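You operate a simulated robot arm through the tools that you are given. There is no shell and no other tool.

Carry out the task below with a simulated robot arm. There is one attempt and no reset: what you move stays moved.

## Task
Trim the overhead screwdriver's ring till the checker shows the cream card's torque.
Fine: zero the checker before the last run; switch the screwdriver off after.
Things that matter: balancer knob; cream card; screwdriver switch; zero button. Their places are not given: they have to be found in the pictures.

It is judged by the outcome, as a careful person would: the job done as asked, and still so three seconds after it is handed in. It fails if anything else is knocked over, pushed out of place, dropped, spilled or broken.

## Robot
A 7-joint arm with a two-finger parallel gripper, fixed in place. Base frame: the origin is on the floor under the middle of its stand, x ahead of it, y to its left, z up. Readings come in cm, rad, newtons and seconds.
It reaches about 147.9 cm from its shoulder. Its first joint turns from -2.897 to 2.897 rad. Payload 4.4 kg.
Tool frame: the origin (TCP) lies between the finger pads and is the grasp point; the fingertips stand 2.3 cm ahead of it; z points along the fingers, y is the line along which they close. The gripper opens to 9.4 cm. The fingers are 3.8 cm wide and 1 cm thick; the gripper's body (5.4 by 9.6 cm) begins 3.9 cm behind the TCP.
Orientation is told as [roll, pitch, yaw] about the base's x, y, z axes, in that order, counted from this pose: with the fingers straight down and closing along the base's y, the tool's x points along the base's -x, its y along +y and its z along -z.

## Interface
- The arm moves only by the tool nudge_tool. Its argument "deltas" is one flat list of numbers, 7 for each row, row after row: the shift along the base's x, y, z in m, then the turn, a rotation vector about the base's x, y, z in rad, then the finger opening in m, from 0 to 0.094. In form: [tx, ty, tz, rx, ry, rz, fingers, tx, ty, tz, rx, ry, rz, fingers, ...]. A call has 1 to 20 rows; each row is the pose to reach, as a shift and turn from the pose commanded when the call began. Rows are played at 5 a second. More than 5 cm and 0.15 rad between two rows, or a gripper value outside its range, and nothing of the call is played. Where a pose cannot be reached the arm comes as near as it can. A force on the tool above 90 N (or 10 N above the force at the start of the call, whichever is more), or a blocked arm, ends the call early, and 0.2 s more pass. Each finger travels about 7.2 cm/s and halts on what it meets, pressing with about 38 N; the grip force reading is that of the motor and also rises with nothing between the fingers. The clock runs only during rows and for 0.2 s after the last one: add rows that repeat a pose to give the fingers time. The reply holds the time, the measured pose of the TCP, the force on the tool along the base axes, the opening and the grip force, in the units named above and with some noise, with the torque about the TCP (base axes, N m) and any sound that the robot's microphone picked up, and new pictures: "show" is both (left out), scene, wrist or none.
- Cameras (640 x 400 px; columns grow to the right, rows downward): "scene" is fixed at [5.01, 50.01, 152.26]; the picture's right is [-0.45, -0.89, 0.00], its down [-0.30, 0.15, -0.94] and it looks along [0.84, -0.42, -0.33] (base axes); focal length 373 px, centre (320, 200). "wrist" rides on the gripper at [8.6, 1.6, -7.4] in the tool frame; the picture's right is [-0.18, 0.98, 0.00], its down [-0.58, -0.11, -0.81] and it looks along [-0.79, -0.15, 0.59] (tool axes); focal length 243 px, centre (320, 200).
- pixel_to_xyz(camera, pixels): there is no depth. For up to 12 entries [column, row, z] of the newest picture of that camera ("zoom" is the newest enlarged one), the place [x, y] in the base frame at which the ray of that pixel passes the height z, good to about 0.2 cm. The clock stands still meanwhile.
- inspect(camera, box): a new picture of the part [left, top, right, bottom] of that camera's present view, enlarged. The clock stands still meanwhile.
- close_job(): hands the job in; it is judged then, once.

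Unless the task says otherwise, let go and move clear before handing in.

The tools are called after ">>>" by a JSON object that holds its "fn" and its "kwargs". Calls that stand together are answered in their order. nudge_tool: Moves the arm, as the interface text tells. Its arguments: {"type":"object","properties":{"deltas":{"type":"array","items":{"type":"number"}},"show":{"type":"string","enum":["both","scene","wrist","none"]}},"required":["deltas"]} The other tools are called the same way: pixel_to_xyz (camera, pixels) gives the place at which the rays of pixels pass given heights; inspect (camera, box) takes an enlarged picture of a part of a camera's view; close_job () hands the job in.

At the start:

```text
time: 0.0
tool_pos: [64.29, -9.64, 141.11]
ee_rot: [0.001, -0.001, 0.0]
contact_force: [0.0, 0.3, -0.1]
ft_torque: [-0.02, -0.02, 0.02]
gripper_width: 9.39
finger_force: 0.1
```

scene: 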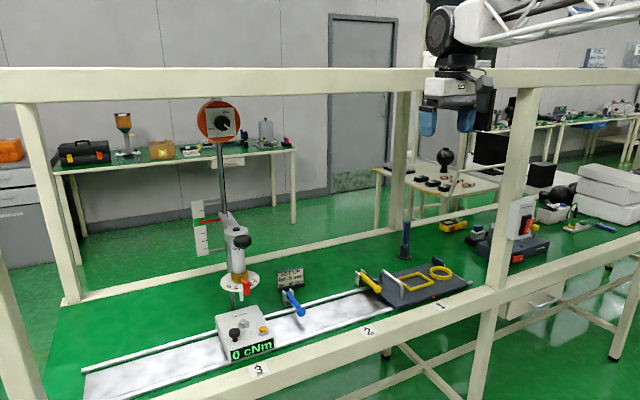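
wrist: 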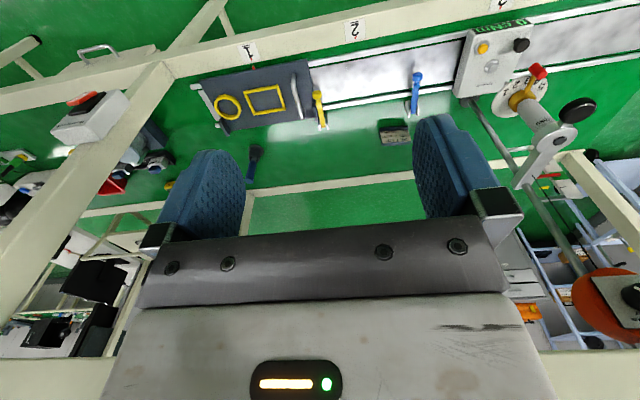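

The scene shows a hanging screwdriver at about (238,265), a checker reading "0 cNm" at (252,350), and a small card at (290,275). I will zoom in on these parts first.

>>> {"fn": "inspect", "kwargs": {"camera": "scene", "box": [180, 190, 320, 380]}}

>>> {"fn": "inspect", "kwargs": {"camera": "scene", "box": [180, 90, 260, 150]}}

>>> {"fn": "inspect", "kwargs": {"camera": "scene", "box": [260, 250, 340, 310]}}

>>> {"fn": "inspect", "kwargs": {"camera": "scene", "box": [340, 180, 560, 320]}}

>>> {"fn": "inspect", "kwargs": {"camera": "wrist", "box": [420, 0, 640, 200]}}

```text
2.11 times, centred on (250, 285) of scene
```

zoom: 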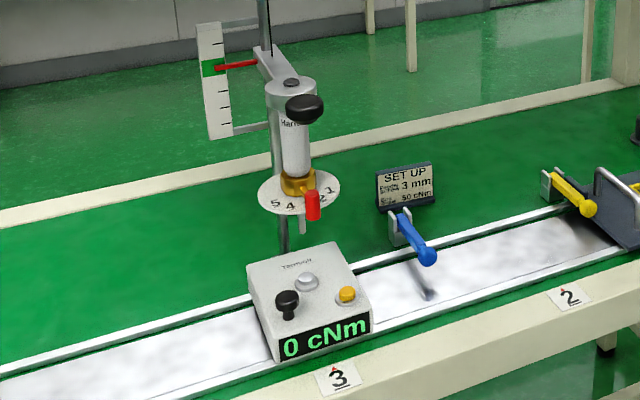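

```text
6.67 times, centred on (220, 120) of scene
```

zoom: 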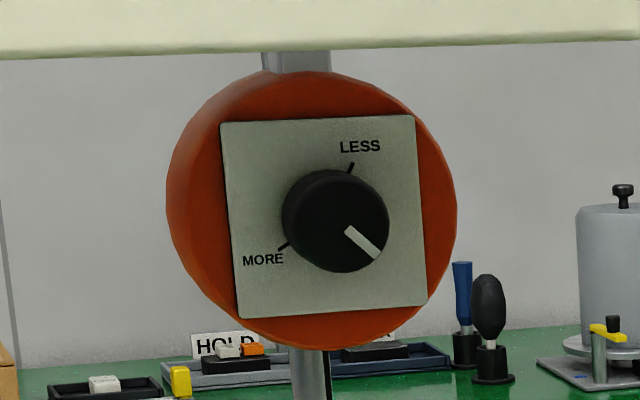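

```text
6.67 times, centred on (300, 280) of scene
```

zoom: 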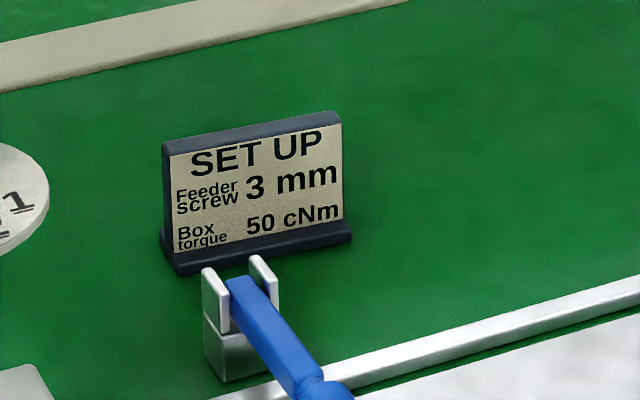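

```text
2.86 times, centred on (450, 250) of scene
```

zoom: 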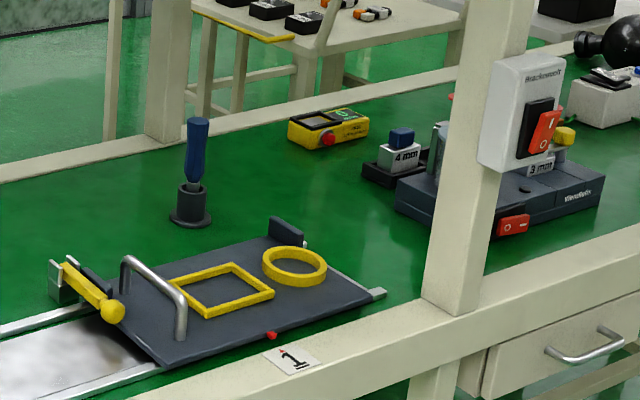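

```text
2.00 times, centred on (530, 100) of wrist
```

zoom: 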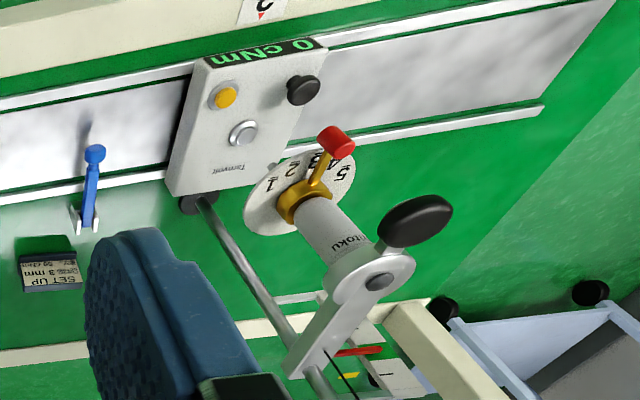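

The card reads "Box torque 50 cNm". Now I will zoom in closer on the switch, the ring, the scale and the checker.

>>> {"fn": "inspect", "kwargs": {"camera": "scene", "box": [490, 180, 570, 250]}}

>>> {"fn": "inspect", "kwargs": {"camera": "scene", "box": [185, 190, 275, 260]}}

>>> {"fn": "inspect", "kwargs": {"camera": "scene", "box": [205, 250, 285, 310]}}

>>> {"fn": "inspect", "kwargs": {"camera": "scene", "box": [205, 295, 295, 375]}}

>>> {"fn": "inspect", "kwargs": {"camera": "wrist", "box": [440, 10, 560, 100]}}

>>> {"fn": "inspect", "kwargs": {"camera": "wrist", "box": [30, 70, 180, 180]}}

>>> {"fn": "inspect", "kwargs": {"camera": "wrist", "box": [490, 60, 640, 200]}}

```text
5.71 times, centred on (530, 215) of scene
```

zoom: 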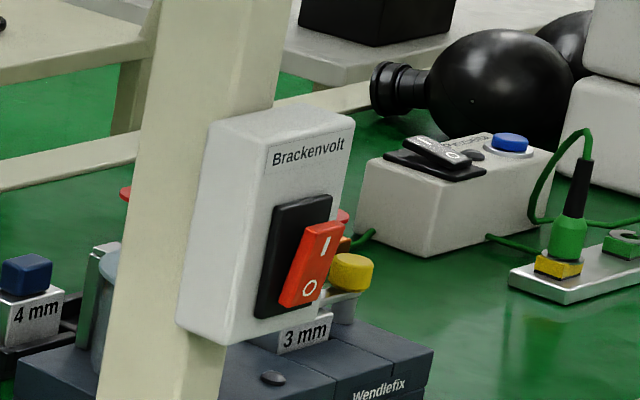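

```text
5.71 times, centred on (230, 225) of scene
```

zoom: 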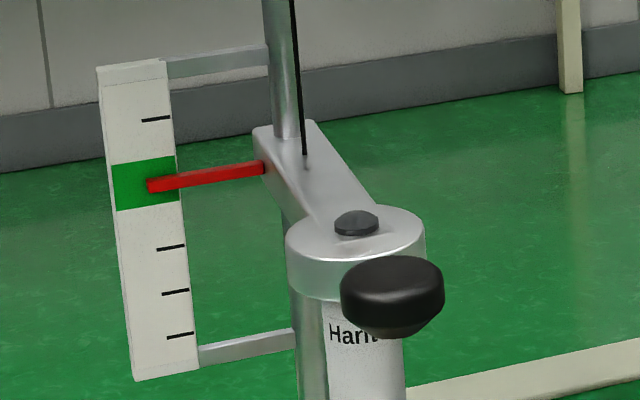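

```text
6.67 times, centred on (245, 280) of scene
```

zoom: 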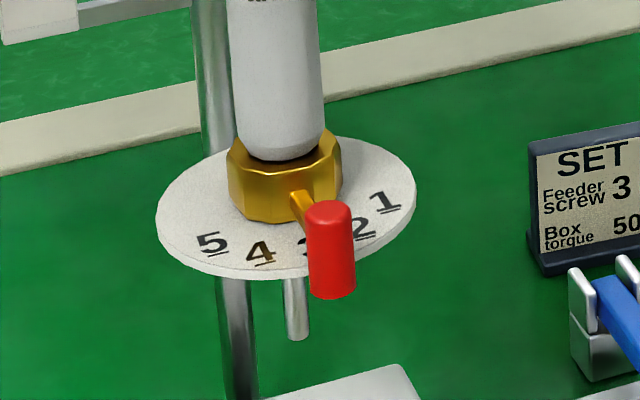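

```text
5.00 times, centred on (250, 335) of scene
```

zoom: 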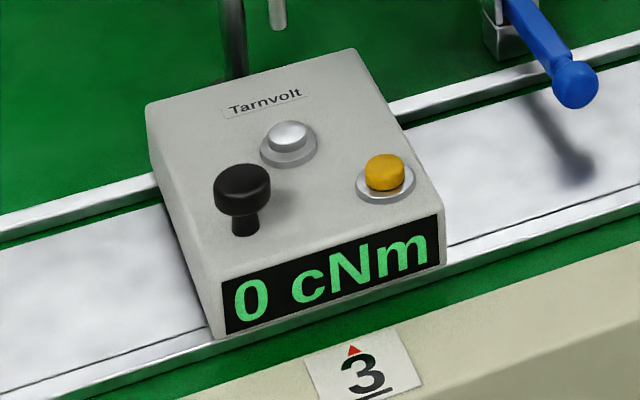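

```text
4.44 times, centred on (500, 55) of wrist
```

zoom: 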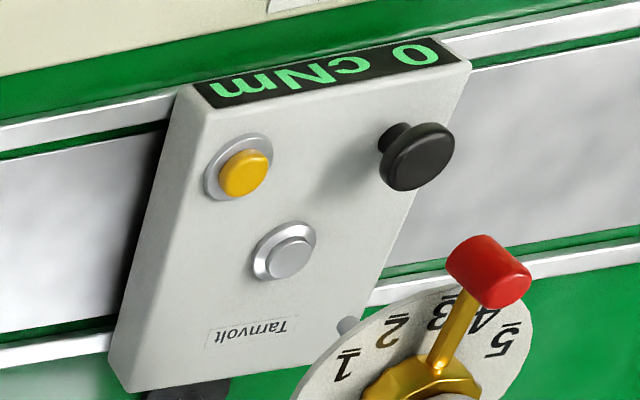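

```text
3.64 times, centred on (105, 125) of wrist
```

zoom: 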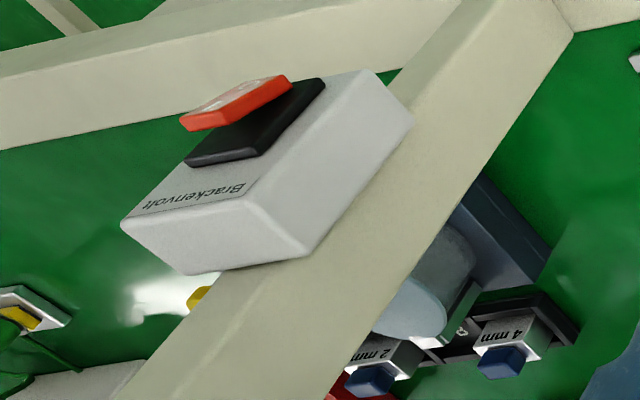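

```text
2.86 times, centred on (565, 130) of wrist
```

zoom: 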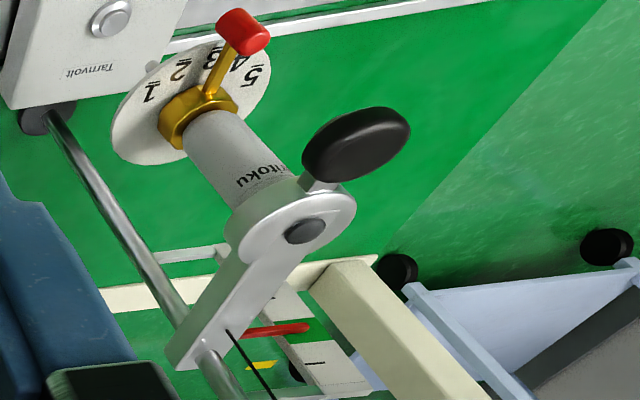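

The rocker on the post is marked I/O, the checker has a yellow button, a silver stud and a black knob, and the balancer is marked MORE/LESS. I will project the matching pixels from both cameras to triangulate these parts.

>>> {"fn": "pixel_to_xyz", "kwargs": {"camera": "scene", "pixels": [[263, 329.4, 85], [243.6, 321.6, 85], [234.6, 332, 88], [246.5, 281.2, 95], [246.5, 281.2, 100], [242.6, 239, 105], [242.6, 239, 115], [241.7, 300.2, 90], [241.7, 300.2, 95], [528.2, 226.4, 105], [528.2, 226.4, 120], [222.3, 123, 150]]}}

>>> {"fn": "pixel_to_xyz", "kwargs": {"camera": "wrist", "pixels": [[483.1, 48.7, 85], [493.7, 67.4, 85], [521.8, 45.3, 88], [538, 71.2, 95], [538, 71.2, 100], [577.2, 110.8, 105], [577.2, 110.8, 115], [506, 83, 90], [506, 83, 95], [82.2, 98.1, 105], [82.2, 98.1, 120], [625, 300, 150]]}}

```text
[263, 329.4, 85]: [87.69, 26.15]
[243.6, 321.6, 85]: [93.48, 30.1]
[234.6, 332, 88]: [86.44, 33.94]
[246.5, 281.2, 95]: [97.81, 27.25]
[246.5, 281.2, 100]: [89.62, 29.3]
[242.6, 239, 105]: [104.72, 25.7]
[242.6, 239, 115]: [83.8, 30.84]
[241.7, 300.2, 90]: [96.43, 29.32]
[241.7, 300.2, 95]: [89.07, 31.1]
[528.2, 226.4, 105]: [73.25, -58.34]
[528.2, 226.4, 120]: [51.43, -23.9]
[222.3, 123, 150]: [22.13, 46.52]
```

```text
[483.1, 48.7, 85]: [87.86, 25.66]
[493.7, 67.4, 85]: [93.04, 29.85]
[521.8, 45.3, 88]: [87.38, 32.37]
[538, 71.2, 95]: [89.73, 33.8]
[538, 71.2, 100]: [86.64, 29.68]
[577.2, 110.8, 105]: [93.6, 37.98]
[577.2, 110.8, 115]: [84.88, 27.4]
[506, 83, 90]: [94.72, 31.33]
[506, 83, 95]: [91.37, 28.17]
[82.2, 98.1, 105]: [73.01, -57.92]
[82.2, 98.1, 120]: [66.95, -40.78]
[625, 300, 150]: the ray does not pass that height
```

Triangulated places (cm): yellow button (87.8, 25.9, 85), stud (93.3, 30, 85), driver bit (93.4, 30, 92), handle about (87.5, 29.7, 113), red ring knob about (88, 29.5, 100), rocker (73.1, -58, 105). I will back away from the frame and turn the fingers to point forward (+x), closing them to poke the rocker.

>>> {"fn": "nudge_tool", "kwargs": {"deltas": [-0.014, -0.02, -0.02, 0, -0.1428, 0, 0.06, -0.028, -0.04, -0.04, 0, -0.2856, 0, 0.04, -0.042, -0.06, -0.06, 0, -0.4284, 0, 0.02, -0.056, -0.08, -0.08, 0, -0.5712, 0, 0.0, -0.07, -0.1, -0.1, 0, -0.714, 0, 0, -0.084, -0.12, -0.12, 0, -0.8568, 0, 0, -0.098, -0.14, -0.14, 0, -0.9996, 0, 0, -0.112, -0.16, -0.16, 0, -1.1424, 0, 0, -0.126, -0.18, -0.18, 0, -1.2852, 0, 0, -0.14, -0.2, -0.2, 0, -1.428, 0, 0, -0.154, -0.22, -0.22, 0, -1.5708, 0, 0, -0.154, -0.22, -0.22, 0, -1.5708, 0, 0]}}

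```text
time: 2.2
tool_pos: [55.19, -21.14, 121.05]
ee_rot: [0.045, -1.422, 0.129]
contact_force: [-0.5, 0.1, -0.1]
ft_torque: [0.0, -0.01, 0.0]
gripper_width: 0.0
finger_force: 38.2
stopped in row 11: the arm was blocked; the commanded pose is now the measured one
```

scene: 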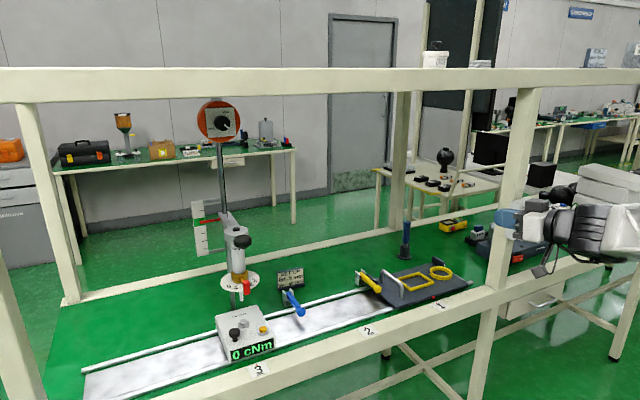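
wrist: 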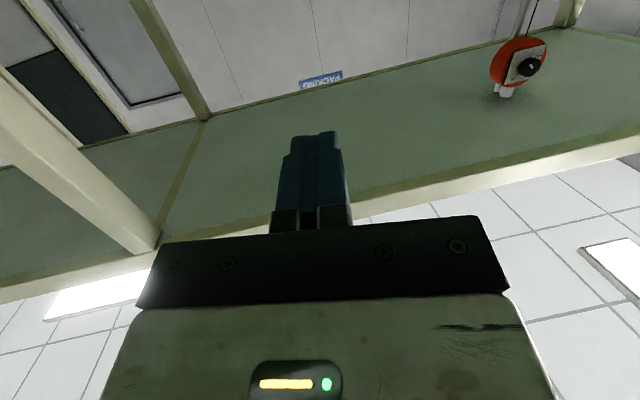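

The fingers now point roughly forward, but the call was blocked near the end, probably by a joint limit close to the base. I will move a bit forward and finish levelling the tool.

>>> {"fn": "nudge_tool", "kwargs": {"deltas": [0.02, -0.01, 0, 0, 0, -0.05, 0, 0.04, -0.02, 0, 0, -0.04, -0.1, 0, 0.05, -0.03, 0, 0, -0.08, -0.15, 0, 0.05, -0.04, 0, 0, -0.12, -0.17, 0, 0.05, -0.05, 0, 0, -0.148, -0.17, 0]}}

```text
time: 3.5
tool_pos: [60.0, -26.18, 121.05]
ee_rot: [-1.716, -1.562, 1.717]
contact_force: [0.6, -0.5, 1.2]
ft_torque: [-0.02, 0.01, 0.01]
gripper_width: 0.01
finger_force: 38.5
```

scene: 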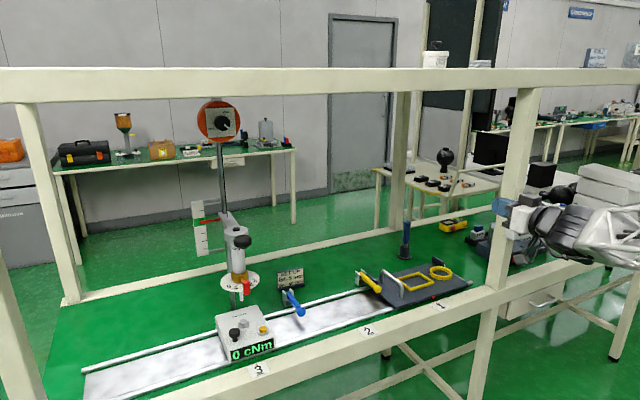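
wrist: 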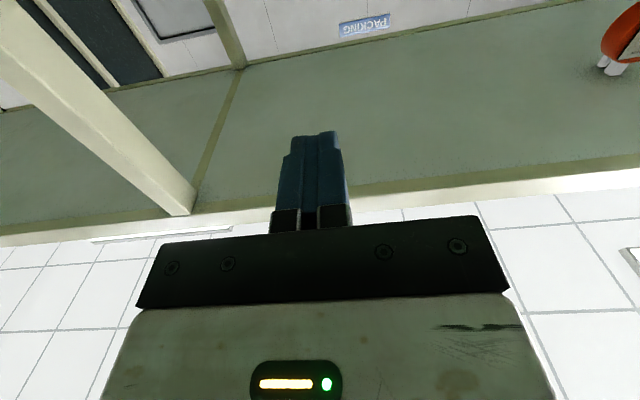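

The tool is level now (roll+yaw cancel out), with the wrist camera under the hand looking up. I will try rolling the hand about x so that the camera gets on top and can see the bench.

>>> {"fn": "nudge_tool", "kwargs": {"deltas": [0, 0, 0, 0.15, 0, 0, 0, 0, 0, 0, 0.3, 0, 0, 0, 0, 0, 0, 0.45, 0, 0, 0, 0, 0, 0, 0.6, 0, 0, 0, 0, 0, 0, 0.75, 0, 0, 0, 0, 0, 0, 0.9, 0, 0, 0, 0, 0, 0, 1.05, 0, 0, 0, 0, 0, 0, 1.2, 0, 0, 0, 0, 0, 0, 1.35, 0, 0, 0, 0, 0, 0, 1.5, 0, 0, 0]}}

```text
time: 5.7
tool_pos: [60.11, -26.03, 121.23]
ee_rot: [1.575, -0.077, -1.571]
contact_force: [0.2, -0.1, -0.2]
ft_torque: [-0.01, 0.01, -0.01]
gripper_width: 0.0
finger_force: 37.8
```

scene: 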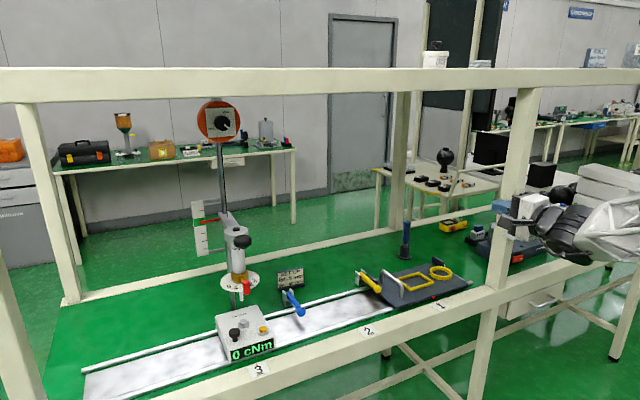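
wrist: 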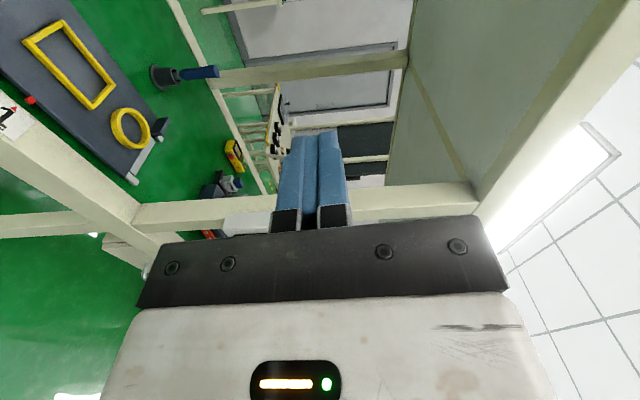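

The first 90° of roll went through without being blocked. I will continue to the full 180°.

>>> {"fn": "nudge_tool", "kwargs": {"deltas": [0, 0, 0, 0.15, 0, 0, 0, 0, 0, 0, 0.3, 0, 0, 0, 0, 0, 0, 0.45, 0, 0, 0, 0, 0, 0, 0.6, 0, 0, 0, 0, 0, 0, 0.75, 0, 0, 0, 0, 0, 0, 0.9, 0, 0, 0, 0, 0, 0, 1.05, 0, 0, 0, 0, 0, 0, 1.2, 0, 0, 0, 0, 0, 0, 1.35, 0, 0, 0, 0, 0, 0, 1.5, 0, 0, 0, 0, 0, 0, 1.64, 0, 0, 0]}}

```text
time: 8.1
tool_pos: [60.12, -26.08, 121.24]
ee_rot: [1.497, 1.565, -1.646]
contact_force: [0.6, 0.5, 0.2]
ft_torque: [0.02, 0.0, 0.03]
gripper_width: 0.01
finger_force: 37.3
```

scene: 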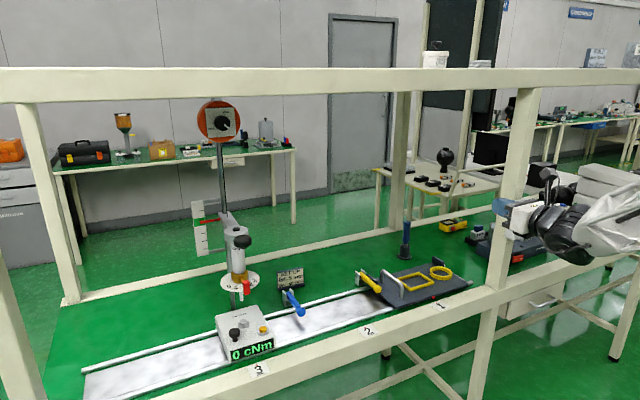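
wrist: 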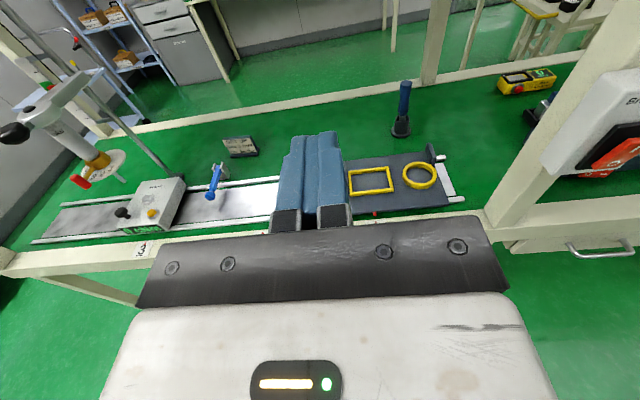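

The camera is now on top and upright; it shows the switch box at the right edge near (610,150). I will slide toward -y to bring the switch into view.

>>> {"fn": "nudge_tool", "kwargs": {"deltas": [0, -0.04, -0.005, 0, 0, 0, 0, 0, -0.08, -0.01, 0, 0, 0, 0, 0, -0.12, -0.015, 0, 0, 0, 0, 0, -0.16, -0.02, 0, 0, 0, 0, 0, -0.2, -0.025, 0, 0, 0, 0, 0, -0.24, -0.03, 0, 0, 0, 0]}}

```text
time: 9.2
tool_pos: [65.51, -32.9, 121.35]
ee_rot: [2.146, 1.53, -0.838]
contact_force: [-0.6, -0.4, -0.5]
ft_torque: [0.0, 0.03, 0.03]
gripper_width: 0.02
finger_force: 38.7
stopped in row 5: the arm was blocked; the commanded pose is now the measured one
```

scene: 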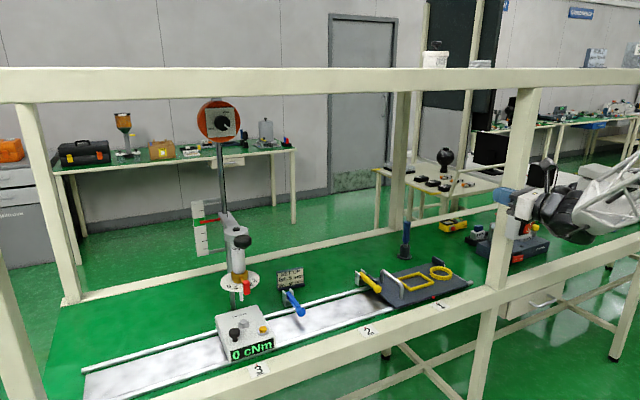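
wrist: 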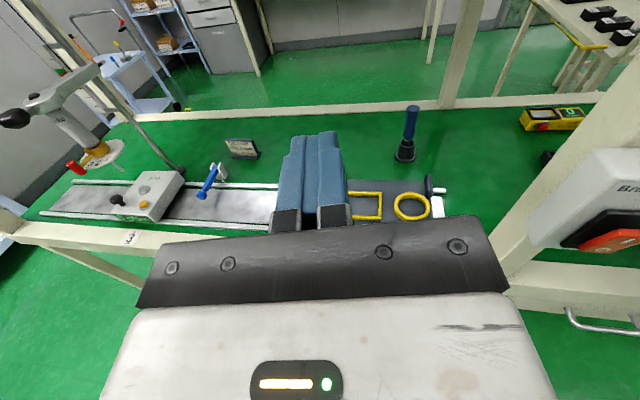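

The arm was blocked again (TCP at 65.5, -32.9), probably by a joint limit when keeping the fingers along +x at this side. I will try going on while letting the tool yaw toward -y, as is natural for the reach.

>>> {"fn": "nudge_tool", "kwargs": {"deltas": [0, -0.01, -0.005, 0, 0, -0.1, 0, 0, -0.025, -0.01, 0, 0, -0.2, 0, 0, -0.05, -0.015, 0, 0, -0.3, 0, 0, -0.075, -0.02, 0, 0, -0.4, 0, 0, -0.1, -0.025, 0, 0, -0.5, 0, 0, -0.12, -0.03, 0, 0, -0.55, 0]}}

```text
time: 10.6
tool_pos: [65.89, -43.54, 119.79]
ee_rot: [2.342, 1.516, -1.174]
contact_force: [-0.3, 0.5, -0.4]
ft_torque: [-0.01, 0.0, 0.01]
gripper_width: 0.0
finger_force: 38.0
```

scene: 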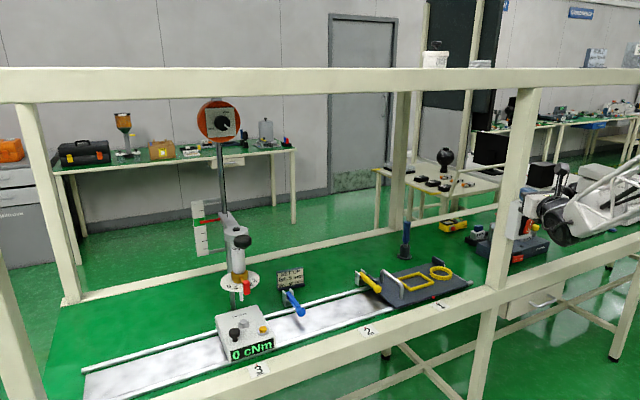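
wrist: 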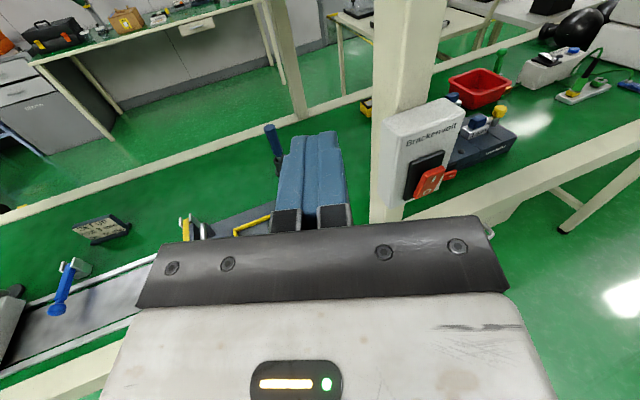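

The yaw worked: TCP is at (65.9, -43.5, 119.8), pointing about 0.37 rad toward -y, and the rocker shows at (430,182). I will zoom in on the switch to see its state.

>>> {"fn": "inspect", "kwargs": {"camera": "wrist", "box": [370, 80, 500, 230]}}

>>> {"fn": "inspect", "kwargs": {"camera": "scene", "box": [490, 170, 600, 250]}}

>>> {"fn": "pixel_to_xyz", "kwargs": {"camera": "wrist", "pixels": [[430, 182, 104], [430, 182, 106], [437, 172, 106], [437, 172, 108], [420, 193, 102]]}}

```text
2.67 times, centred on (435, 155) of wrist
```

zoom: 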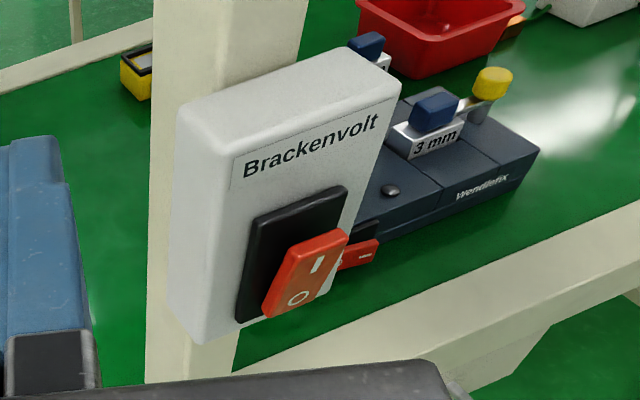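

```text
5.00 times, centred on (545, 210) of scene
```

zoom: 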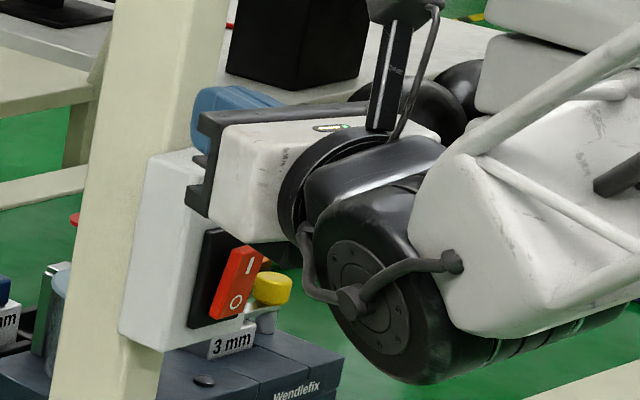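

```text
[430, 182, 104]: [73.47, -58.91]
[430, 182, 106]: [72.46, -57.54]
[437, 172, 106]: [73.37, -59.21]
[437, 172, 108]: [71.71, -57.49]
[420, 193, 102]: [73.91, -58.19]
```

The rocker's "I" end (top) stands out and the "O" end is pressed in, so the driver is off. I will move to a standoff in front of the upper half of the rocker.

>>> {"fn": "pixel_to_xyz", "kwargs": {"camera": "wrist", "pixels": [[434.3, 178.6, 105], [434.3, 178.6, 106], [434.3, 178.6, 107], [440, 170, 107], [440, 170, 108]]}}

>>> {"fn": "pixel_to_xyz", "kwargs": {"camera": "scene", "pixels": [[530.9, 222.9, 105], [530.9, 222.9, 106], [530.9, 222.9, 107], [532, 219.5, 107], [532, 219.5, 108]]}}

>>> {"fn": "nudge_tool", "kwargs": {"deltas": [0, -0.02, -0.02, 0, 0, 0, 0, 0, -0.04, -0.04, 0, 0, 0, 0, 0, -0.06, -0.06, 0, 0, 0, 0, -0.004, -0.08, -0.08, 0, 0, 0, 0, -0.007, -0.1, -0.1, 0, 0, 0, 0, -0.007, -0.12, -0.118, 0, 0, 0, 0]}}

```text
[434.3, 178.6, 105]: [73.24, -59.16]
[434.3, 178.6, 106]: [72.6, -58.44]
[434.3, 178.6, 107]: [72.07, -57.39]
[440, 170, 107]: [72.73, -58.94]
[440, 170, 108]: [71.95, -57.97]
```

```text
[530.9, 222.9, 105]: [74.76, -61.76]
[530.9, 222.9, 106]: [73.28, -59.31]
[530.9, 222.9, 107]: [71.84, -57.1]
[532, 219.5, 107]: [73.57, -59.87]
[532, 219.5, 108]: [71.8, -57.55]
```

```text
time: 12.0
tool_pos: [64.66, -56.8, 106.64]
ee_rot: [2.163, 1.529, -1.373]
contact_force: [-0.5, 0.3, -0.1]
ft_torque: [0.05, 0.02, 0.02]
gripper_width: 0.01
finger_force: 37.9
```

scene: 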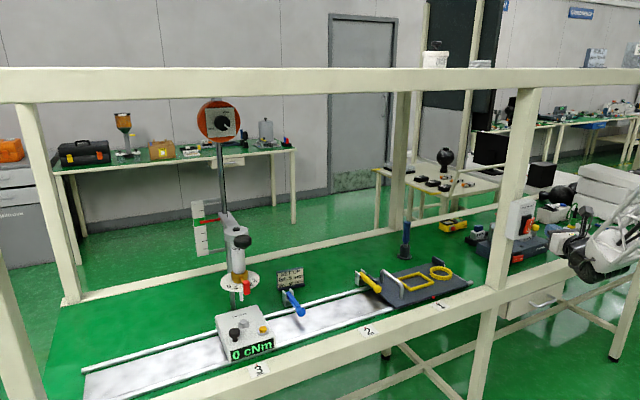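
wrist: 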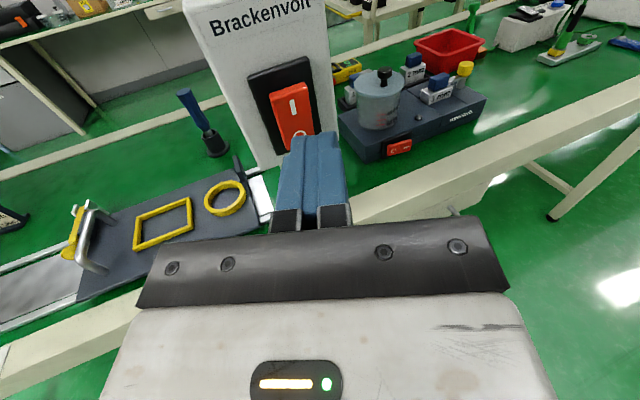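

The commanded pose is about (64.8, -56.9, 106.6) with yaw -0.39, and the rocker is right ahead at (294,118). I will raise slightly to z about 108.2 and push forward onto the upper "I" half.

>>> {"fn": "nudge_tool", "kwargs": {"deltas": [0, -0.005, 0.012, 0, 0, 0, 0, 0.015, -0.01, 0.0165, 0, 0, 0, 0, 0.03, -0.01, 0.0165, 0, 0, 0, 0, 0.04, -0.01, 0.0165, 0, 0, 0, 0, 0.047, -0.01, 0.0165, 0, 0, 0, 0, 0.052, -0.01, 0.0165, 0, 0, 0, 0, 0.056, -0.01, 0.0165, 0, 0, 0, 0, 0.06, -0.01, 0.0165, 0, 0, 0, 0, 0.06, -0.01, 0.0165, 0, 0, 0, 0]}}

```text
time: 13.8
tool_pos: [70.26, -57.95, 108.29]
ee_rot: [2.17, 1.531, -1.365]
contact_force: [-52.2, 20.0, 12.8]
ft_torque: [0.34, 0.66, 0.45]
gripper_width: 0.0
finger_force: 37.9
heard: click
stopped in row 9: the force on the tool passed its limit at 104 N (the readings are from after the stop); the commanded pose is now the measured one
```

scene: 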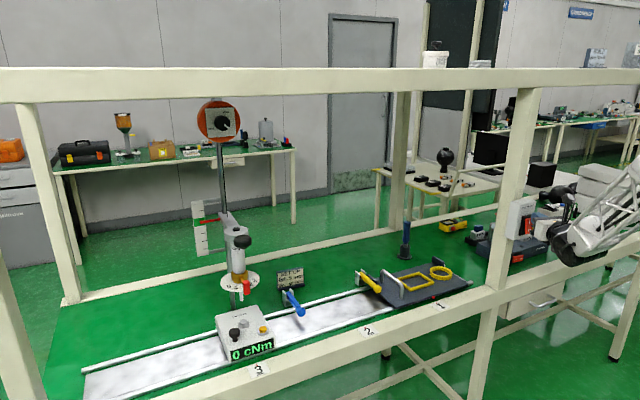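
wrist: 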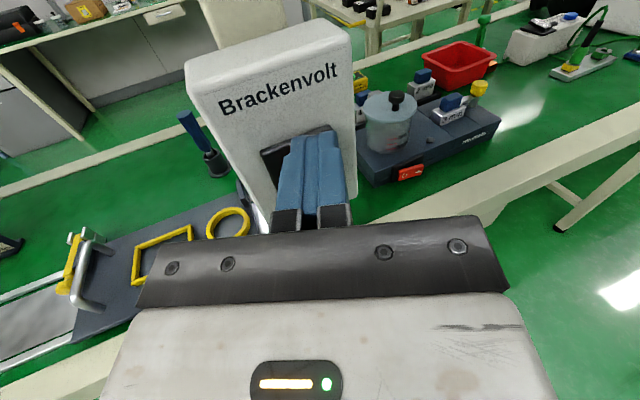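

A click was heard at TCP x 70.3, so the rocker flipped. I will back straight off and check it.

>>> {"fn": "nudge_tool", "kwargs": {"deltas": [-0.02, 0.005, 0, 0, 0, 0, 0, -0.05, 0.01, 0, 0, 0, 0, 0, -0.06, 0.02, 0, 0, 0, 0, 0]}}

>>> {"fn": "inspect", "kwargs": {"camera": "wrist", "box": [220, 20, 380, 180]}}

>>> {"fn": "inspect", "kwargs": {"camera": "scene", "box": [490, 180, 570, 250]}}

```text
time: 14.6
tool_pos: [64.54, -55.94, 108.21]
ee_rot: [2.141, 1.531, -1.397]
contact_force: [0.2, -0.1, 0.7]
ft_torque: [0.01, 0.03, -0.02]
gripper_width: 0.0
finger_force: 38.2
```

scene: 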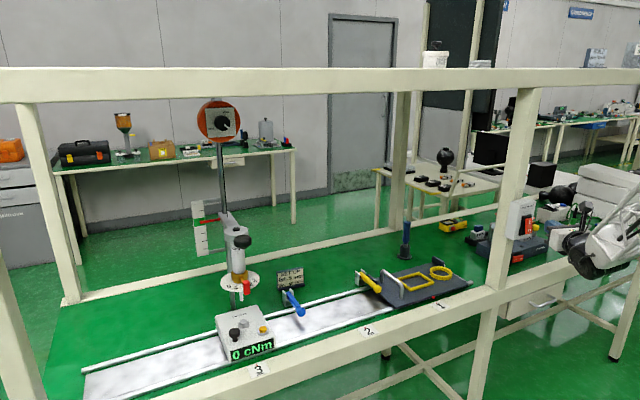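
wrist: 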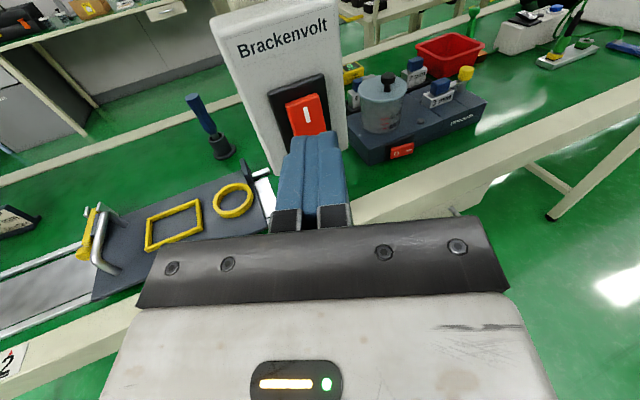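

```text
2.50 times, centred on (300, 100) of wrist
```

zoom: 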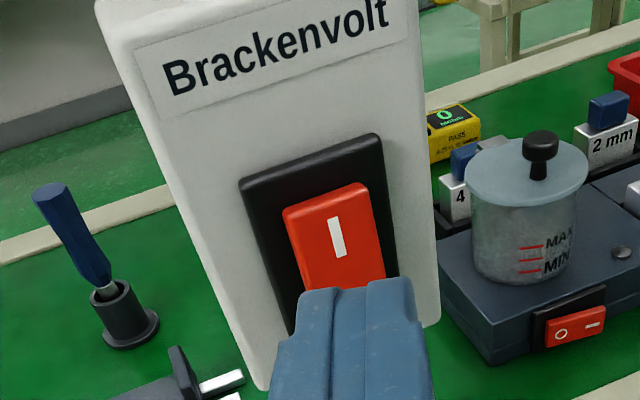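

```text
5.71 times, centred on (530, 215) of scene
```

zoom: 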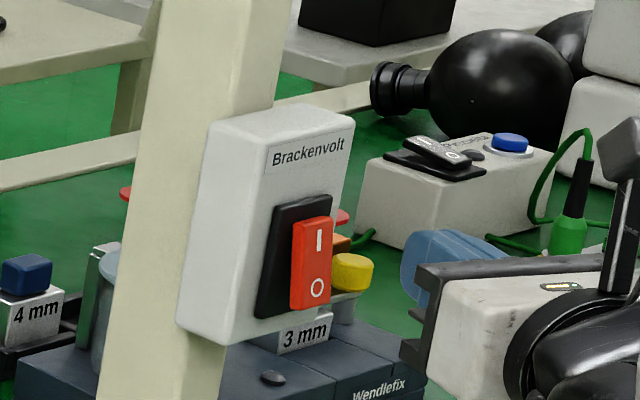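

The rocker now shows "I" pressed in – the screwdriver is on. I will travel along the front of the bench toward the driver, straightening the yaw on the way.

>>> {"fn": "nudge_tool", "kwargs": {"deltas": [-0.002, 0.045, 0.005, 0, 0, 0.023, 0, -0.004, 0.09, 0.01, 0, 0, 0.046, 0, -0.006, 0.135, 0.015, 0, 0, 0.07, 0, -0.008, 0.18, 0.02, 0, 0, 0.093, 0, -0.01, 0.225, 0.025, 0, 0, 0.116, 0, -0.012, 0.27, 0.03, 0, 0, 0.14, 0, -0.014, 0.315, 0.035, 0, 0, 0.163, 0, -0.016, 0.36, 0.04, 0, 0, 0.186, 0, -0.018, 0.405, 0.045, 0, 0, 0.21, 0, -0.02, 0.45, 0.05, 0, 0, 0.233, 0, -0.02, 0.495, 0.055, 0, 0, 0.256, 0, -0.02, 0.54, 0.06, 0, 0, 0.28, 0]}}

```text
time: 17.4
tool_pos: [64.05, -10.58, 104.0]
ee_rot: [0.103, 1.406, -3.136]
contact_force: [-0.1, 0.0, 1.0]
ft_torque: [-0.01, 0.06, 0.04]
gripper_width: 0.0
finger_force: 37.7
out of reach, approached as far as the arm can: row 9, 10, 11, 12
stopped in row 12: the arm was blocked; the commanded pose is now the measured one
```

scene: 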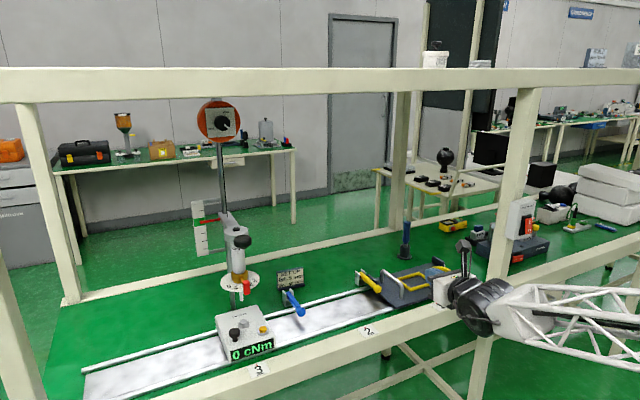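
wrist: 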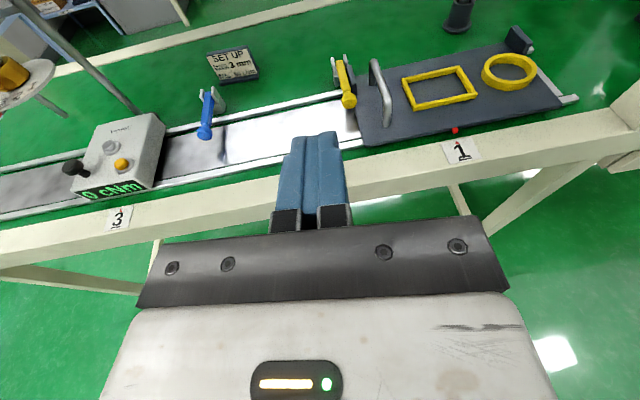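

Blocked near (64, -10.6, 104): the arm folds too tightly at this closeness to the base. I will go further out in x (still in front of the frame opening) while levelling the tool, then keep going toward the driver.

>>> {"fn": "nudge_tool", "kwargs": {"deltas": [0.03, 0, 0.01, 0, -0.03, 0, 0, 0.06, 0.01, 0.03, 0, -0.06, 0.03, 0, 0.07, 0.04, 0.05, 0, -0.1, 0.06, 0, 0.07, 0.08, 0.07, 0, -0.14, 0.09, 0, 0.07, 0.12, 0.09, 0, -0.163, 0.097, 0]}}

```text
time: 18.6
tool_pos: [70.57, -2.66, 114.21]
ee_rot: [0.669, 1.558, -2.43]
contact_force: [-0.4, 0.5, -0.2]
ft_torque: [0.03, -0.02, 0.01]
gripper_width: 0.0
finger_force: 37.7
out of reach, approached as far as the arm can: row 3, 4, 5
```

scene: 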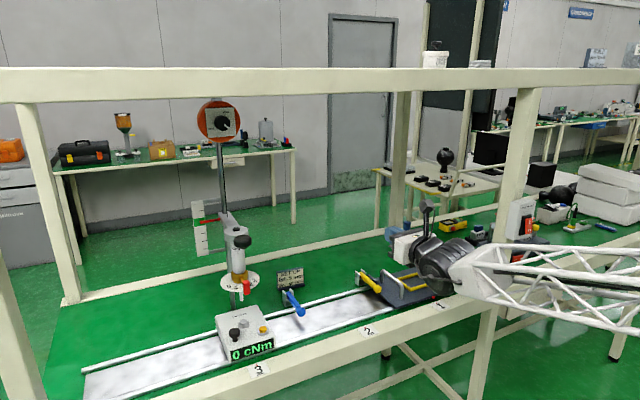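
wrist: 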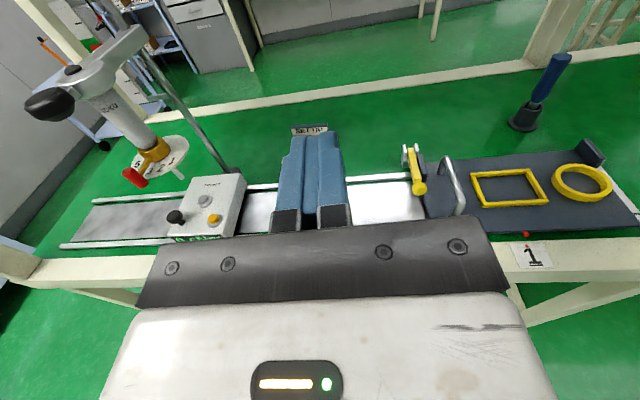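

Rows toward +y were reported out of reach at this closeness, TCP now (70.6, -2.7, 114.2). I will extend further into the opening and let the tool yaw toward +y (radial), which should free the joints.

>>> {"fn": "nudge_tool", "kwargs": {"deltas": [0.03, 0, 0, 0, 0, 0.05, 0, 0.05, 0.01, 0, 0, 0, 0.1, 0, 0.06, 0.03, 0, 0, 0, 0.15, 0, 0.06, 0.06, 0, 0, 0, 0.2, 0, 0.06, 0.09, 0, 0, 0, 0.25, 0]}}

```text
time: 19.8
tool_pos: [76.59, 6.41, 114.09]
ee_rot: [1.583, 1.562, -1.309]
contact_force: [-0.1, -0.4, -0.1]
ft_torque: [0.0, 0.0, -0.02]
gripper_width: 0.02
finger_force: 37.8
```

scene: 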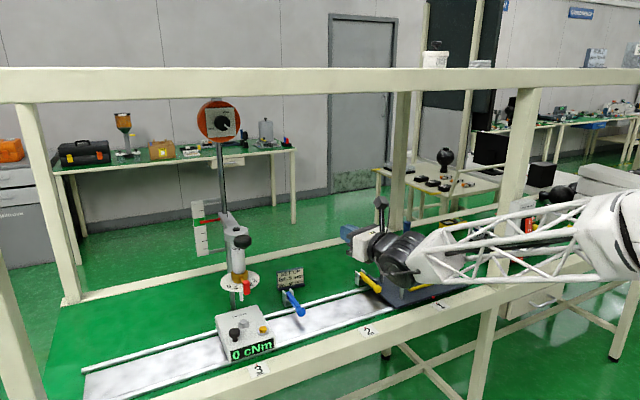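
wrist: 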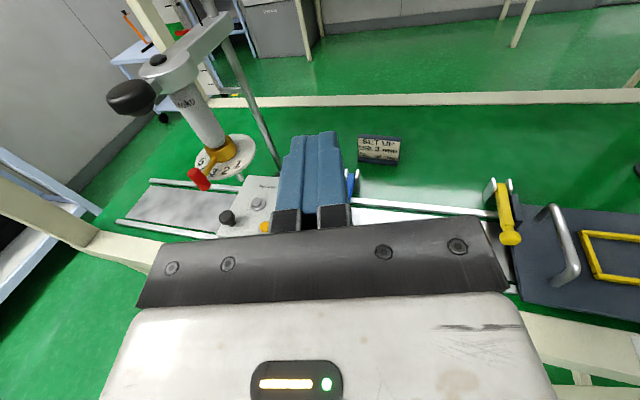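

No blocking now; TCP (76.6, 6.4, 114.1) with yaw +0.25. The driver is well visible in the wrist picture around (200,130); I will zoom into the handle and the ring.

>>> {"fn": "inspect", "kwargs": {"camera": "wrist", "box": [90, 20, 290, 240]}}

>>> {"fn": "inspect", "kwargs": {"camera": "wrist", "box": [170, 125, 270, 200]}}

```text
1.82 times, centred on (190, 130) of wrist
```

zoom: 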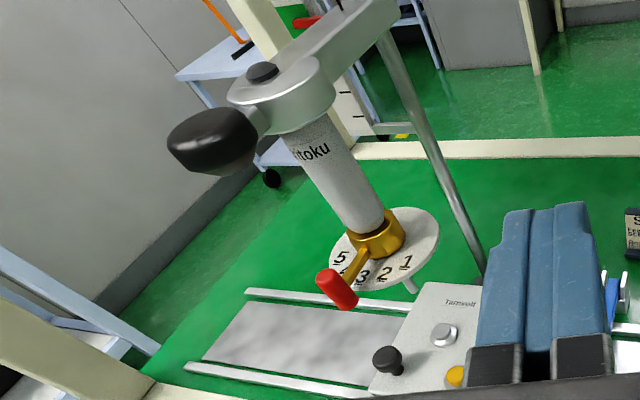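

```text
5.33 times, centred on (220, 162) of wrist
```

zoom: 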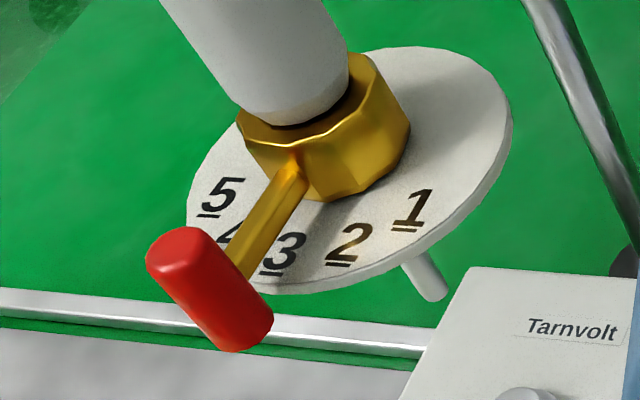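

The pointer sits near 3. I will triangulate the handle, clamp, red knob and ring axis anew from this closer view.

>>> {"fn": "pixel_to_xyz", "kwargs": {"camera": "wrist", "pixels": [[131, 97, 110], [131, 97, 113], [131, 97, 116], [201, 178, 97], [201, 178, 100], [201, 178, 103], [160, 60, 114], [160, 60, 118], [237, 178, 90], [237, 178, 93], [259, 206, 85]]}}

>>> {"fn": "inspect", "kwargs": {"camera": "scene", "box": [215, 215, 275, 315]}}

>>> {"fn": "pixel_to_xyz", "kwargs": {"camera": "scene", "pixels": [[242.6, 241, 110], [242.6, 241, 113], [242.6, 241, 116], [246.5, 287, 97], [246.5, 287, 100], [236.5, 229, 114], [236.5, 229, 118]]}}

```text
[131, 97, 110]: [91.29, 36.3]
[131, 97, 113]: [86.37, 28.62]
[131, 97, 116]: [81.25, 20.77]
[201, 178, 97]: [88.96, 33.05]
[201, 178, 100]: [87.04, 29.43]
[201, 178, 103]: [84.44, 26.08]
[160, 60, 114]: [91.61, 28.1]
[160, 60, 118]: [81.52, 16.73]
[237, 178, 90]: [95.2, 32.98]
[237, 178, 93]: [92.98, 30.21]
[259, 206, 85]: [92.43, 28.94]
```

```text
4.00 times, centred on (245, 265) of scene
```

zoom: 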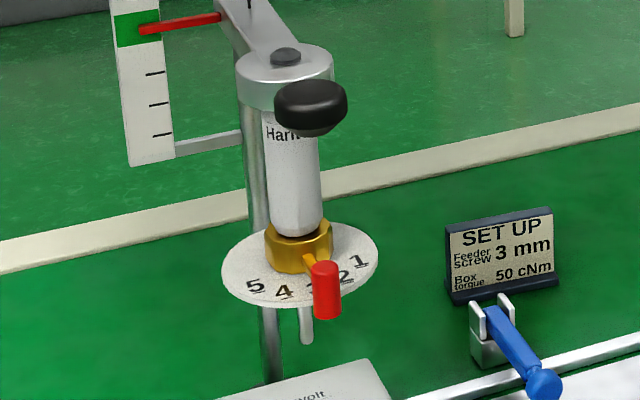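

```text
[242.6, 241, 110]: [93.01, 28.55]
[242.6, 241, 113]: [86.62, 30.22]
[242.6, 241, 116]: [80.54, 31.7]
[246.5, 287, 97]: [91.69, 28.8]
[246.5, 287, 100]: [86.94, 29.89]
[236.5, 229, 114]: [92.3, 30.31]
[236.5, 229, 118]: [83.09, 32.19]
```

Handle center ≈ (87.2, 29.8, 112.6), red knob ≈ (87, 29.6, 100), axis ≈ (93.4, 30.1). I will locate the ring's numerals on the disc to learn the scale's angles.

>>> {"fn": "pixel_to_xyz", "kwargs": {"camera": "scene", "pixels": [[239.75, 281.5, 95], [239.75, 281.5, 96], [239.75, 281.5, 97], [228.75, 286.25, 96], [235.75, 288, 96], [251.25, 283.75, 96], [254.75, 280.5, 96], [220.2, 281.5, 96], [259.5, 281.5, 96], [239.75, 292, 96], [239.75, 271.25, 96]]}}

>>> {"fn": "pixel_to_xyz", "kwargs": {"camera": "wrist", "pixels": [[200.6, 161.0, 96], [213.1, 170.8, 96], [225.2, 170.4, 96], [237.3, 164.5, 96], [202.5, 169, 96]]}}

```text
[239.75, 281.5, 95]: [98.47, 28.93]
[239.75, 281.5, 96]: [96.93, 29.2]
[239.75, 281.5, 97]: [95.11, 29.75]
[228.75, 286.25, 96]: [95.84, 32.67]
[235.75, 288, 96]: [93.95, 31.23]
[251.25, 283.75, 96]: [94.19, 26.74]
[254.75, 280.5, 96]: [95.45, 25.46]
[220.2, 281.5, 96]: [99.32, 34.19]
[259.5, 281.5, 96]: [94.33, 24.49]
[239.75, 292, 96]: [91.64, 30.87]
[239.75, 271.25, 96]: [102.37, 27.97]
```

```text
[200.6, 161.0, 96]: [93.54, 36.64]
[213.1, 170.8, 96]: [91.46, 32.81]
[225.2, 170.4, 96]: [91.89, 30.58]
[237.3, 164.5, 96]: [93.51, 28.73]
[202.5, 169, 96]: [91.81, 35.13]
```

The scale's pitch comes out at about 37° per number, with 3 facing -x, so the pointer is near 2.9–3. I will bring the closed fingers just above the driver's black handle for a first test run.

>>> {"fn": "nudge_tool", "kwargs": {"deltas": [0, 0.04, 0.015, 0, 0, 0, 0, 0, 0.08, 0.03, 0, 0, 0, 0, 0, 0.12, 0.045, 0, 0, 0, 0, 0, 0.16, 0.06, 0, 0, 0, 0, 0, 0.188, 0.065, 0, 0, 0, 0, 0.03, 0.188, 0.065, 0, 0, 0, 0, 0.06, 0.188, 0.065, 0, 0, 0, 0, 0.06, 0.188, 0.065, 0, 0, 0, 0]}}

```text
time: 21.6
tool_pos: [83.58, 22.24, 120.43]
ee_rot: [-0.026, 1.48, -2.815]
contact_force: [-0.2, 0.1, -1.1]
ft_torque: [0.0, 0.0, 0.02]
gripper_width: 0.01
finger_force: 38.7
out of reach, approached as far as the arm can: row 2, 3, 4, 5, 6, 7, 8
```

scene: 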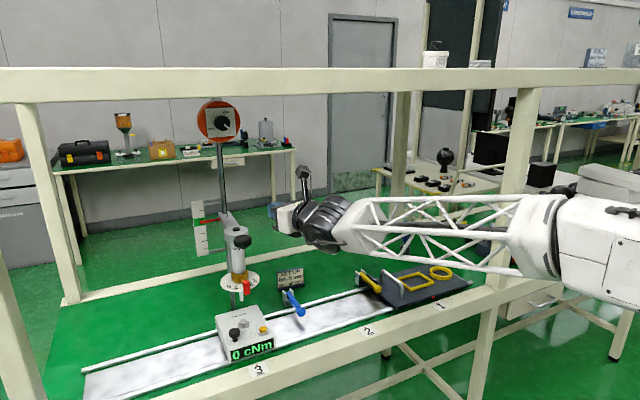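
wrist: 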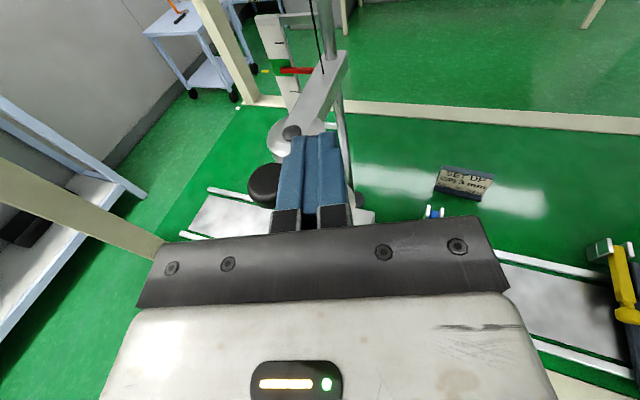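

The arm could not follow all the way (83.6, 22.2 instead of 83, 29.2), probably because hand and forearm are nearly in line. I will try yawing a bit more toward +y at the same target and give it time.

>>> {"fn": "nudge_tool", "kwargs": {"deltas": [0, 0, 0, 0, 0, 0.1, 0, 0, 0, 0, 0, 0, 0.2, 0, 0, 0, 0, 0, 0, 0.25, 0, 0, 0, 0, 0, 0, 0.25, 0]}}

```text
time: 22.6
tool_pos: [82.66, 25.12, 120.6]
ee_rot: [1.567, 1.563, -1.076]
contact_force: [0.7, 0.5, -0.1]
ft_torque: [0.02, -0.02, 0.04]
gripper_width: 0.01
finger_force: 37.9
out of reach, approached as far as the arm can: row 1
```

scene: 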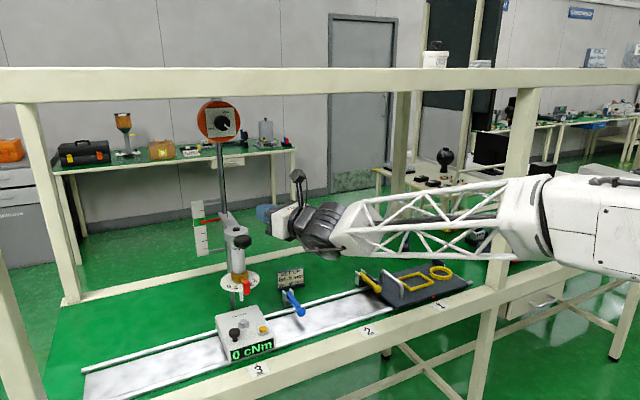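
wrist: 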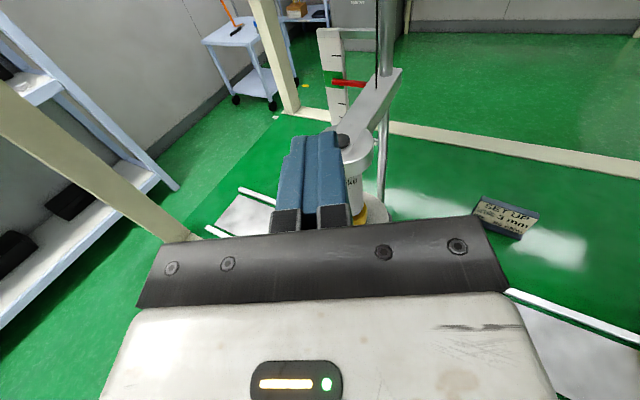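

Now it is reachable at yaw 0.5, TCP (82.7, 25.1, 120.6). I will move over the handle: to about (86.2, 29.2, 118.6).

>>> {"fn": "nudge_tool", "kwargs": {"deltas": [0.01, 0.02, 0, 0, 0, 0, 0, 0.02, 0.04, 0, 0, 0, 0, 0, 0.035, 0.041, -0.01, 0, 0, 0, 0, 0.035, 0.041, -0.02, 0, 0, 0, 0]}}

>>> {"fn": "inspect", "kwargs": {"camera": "scene", "box": [200, 180, 320, 270]}}

```text
time: 23.6
tool_pos: [86.09, 29.23, 118.67]
ee_rot: [1.66, 1.562, -0.983]
contact_force: [0.8, 0.1, -0.4]
ft_torque: [0.03, 0.0, 0.03]
gripper_width: 0.01
finger_force: 38.1
```

scene: 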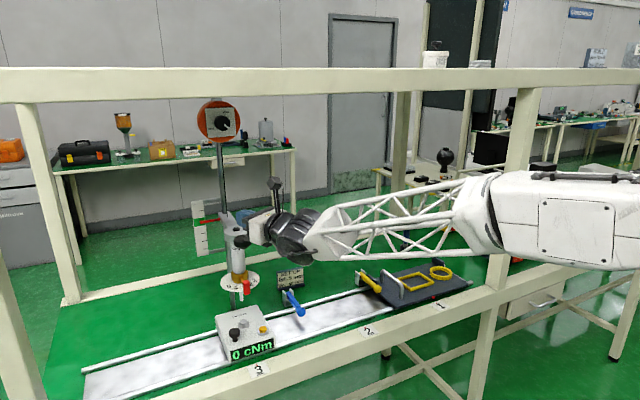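
wrist: 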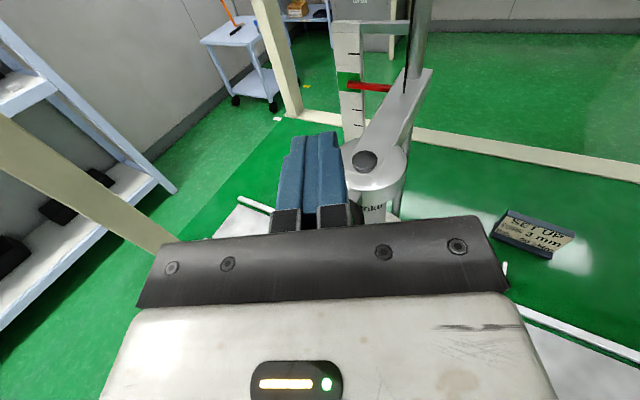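

```text
4.44 times, centred on (260, 225) of scene
```

zoom: 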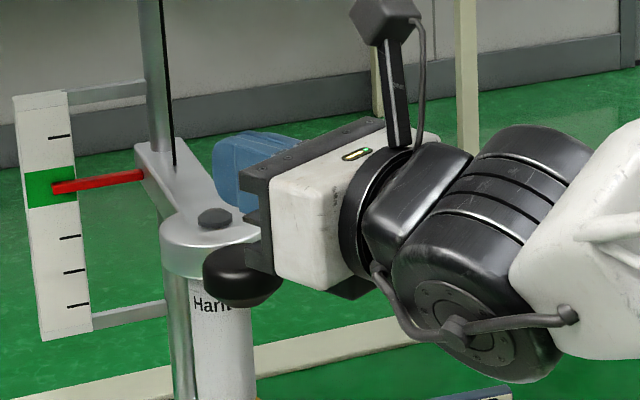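

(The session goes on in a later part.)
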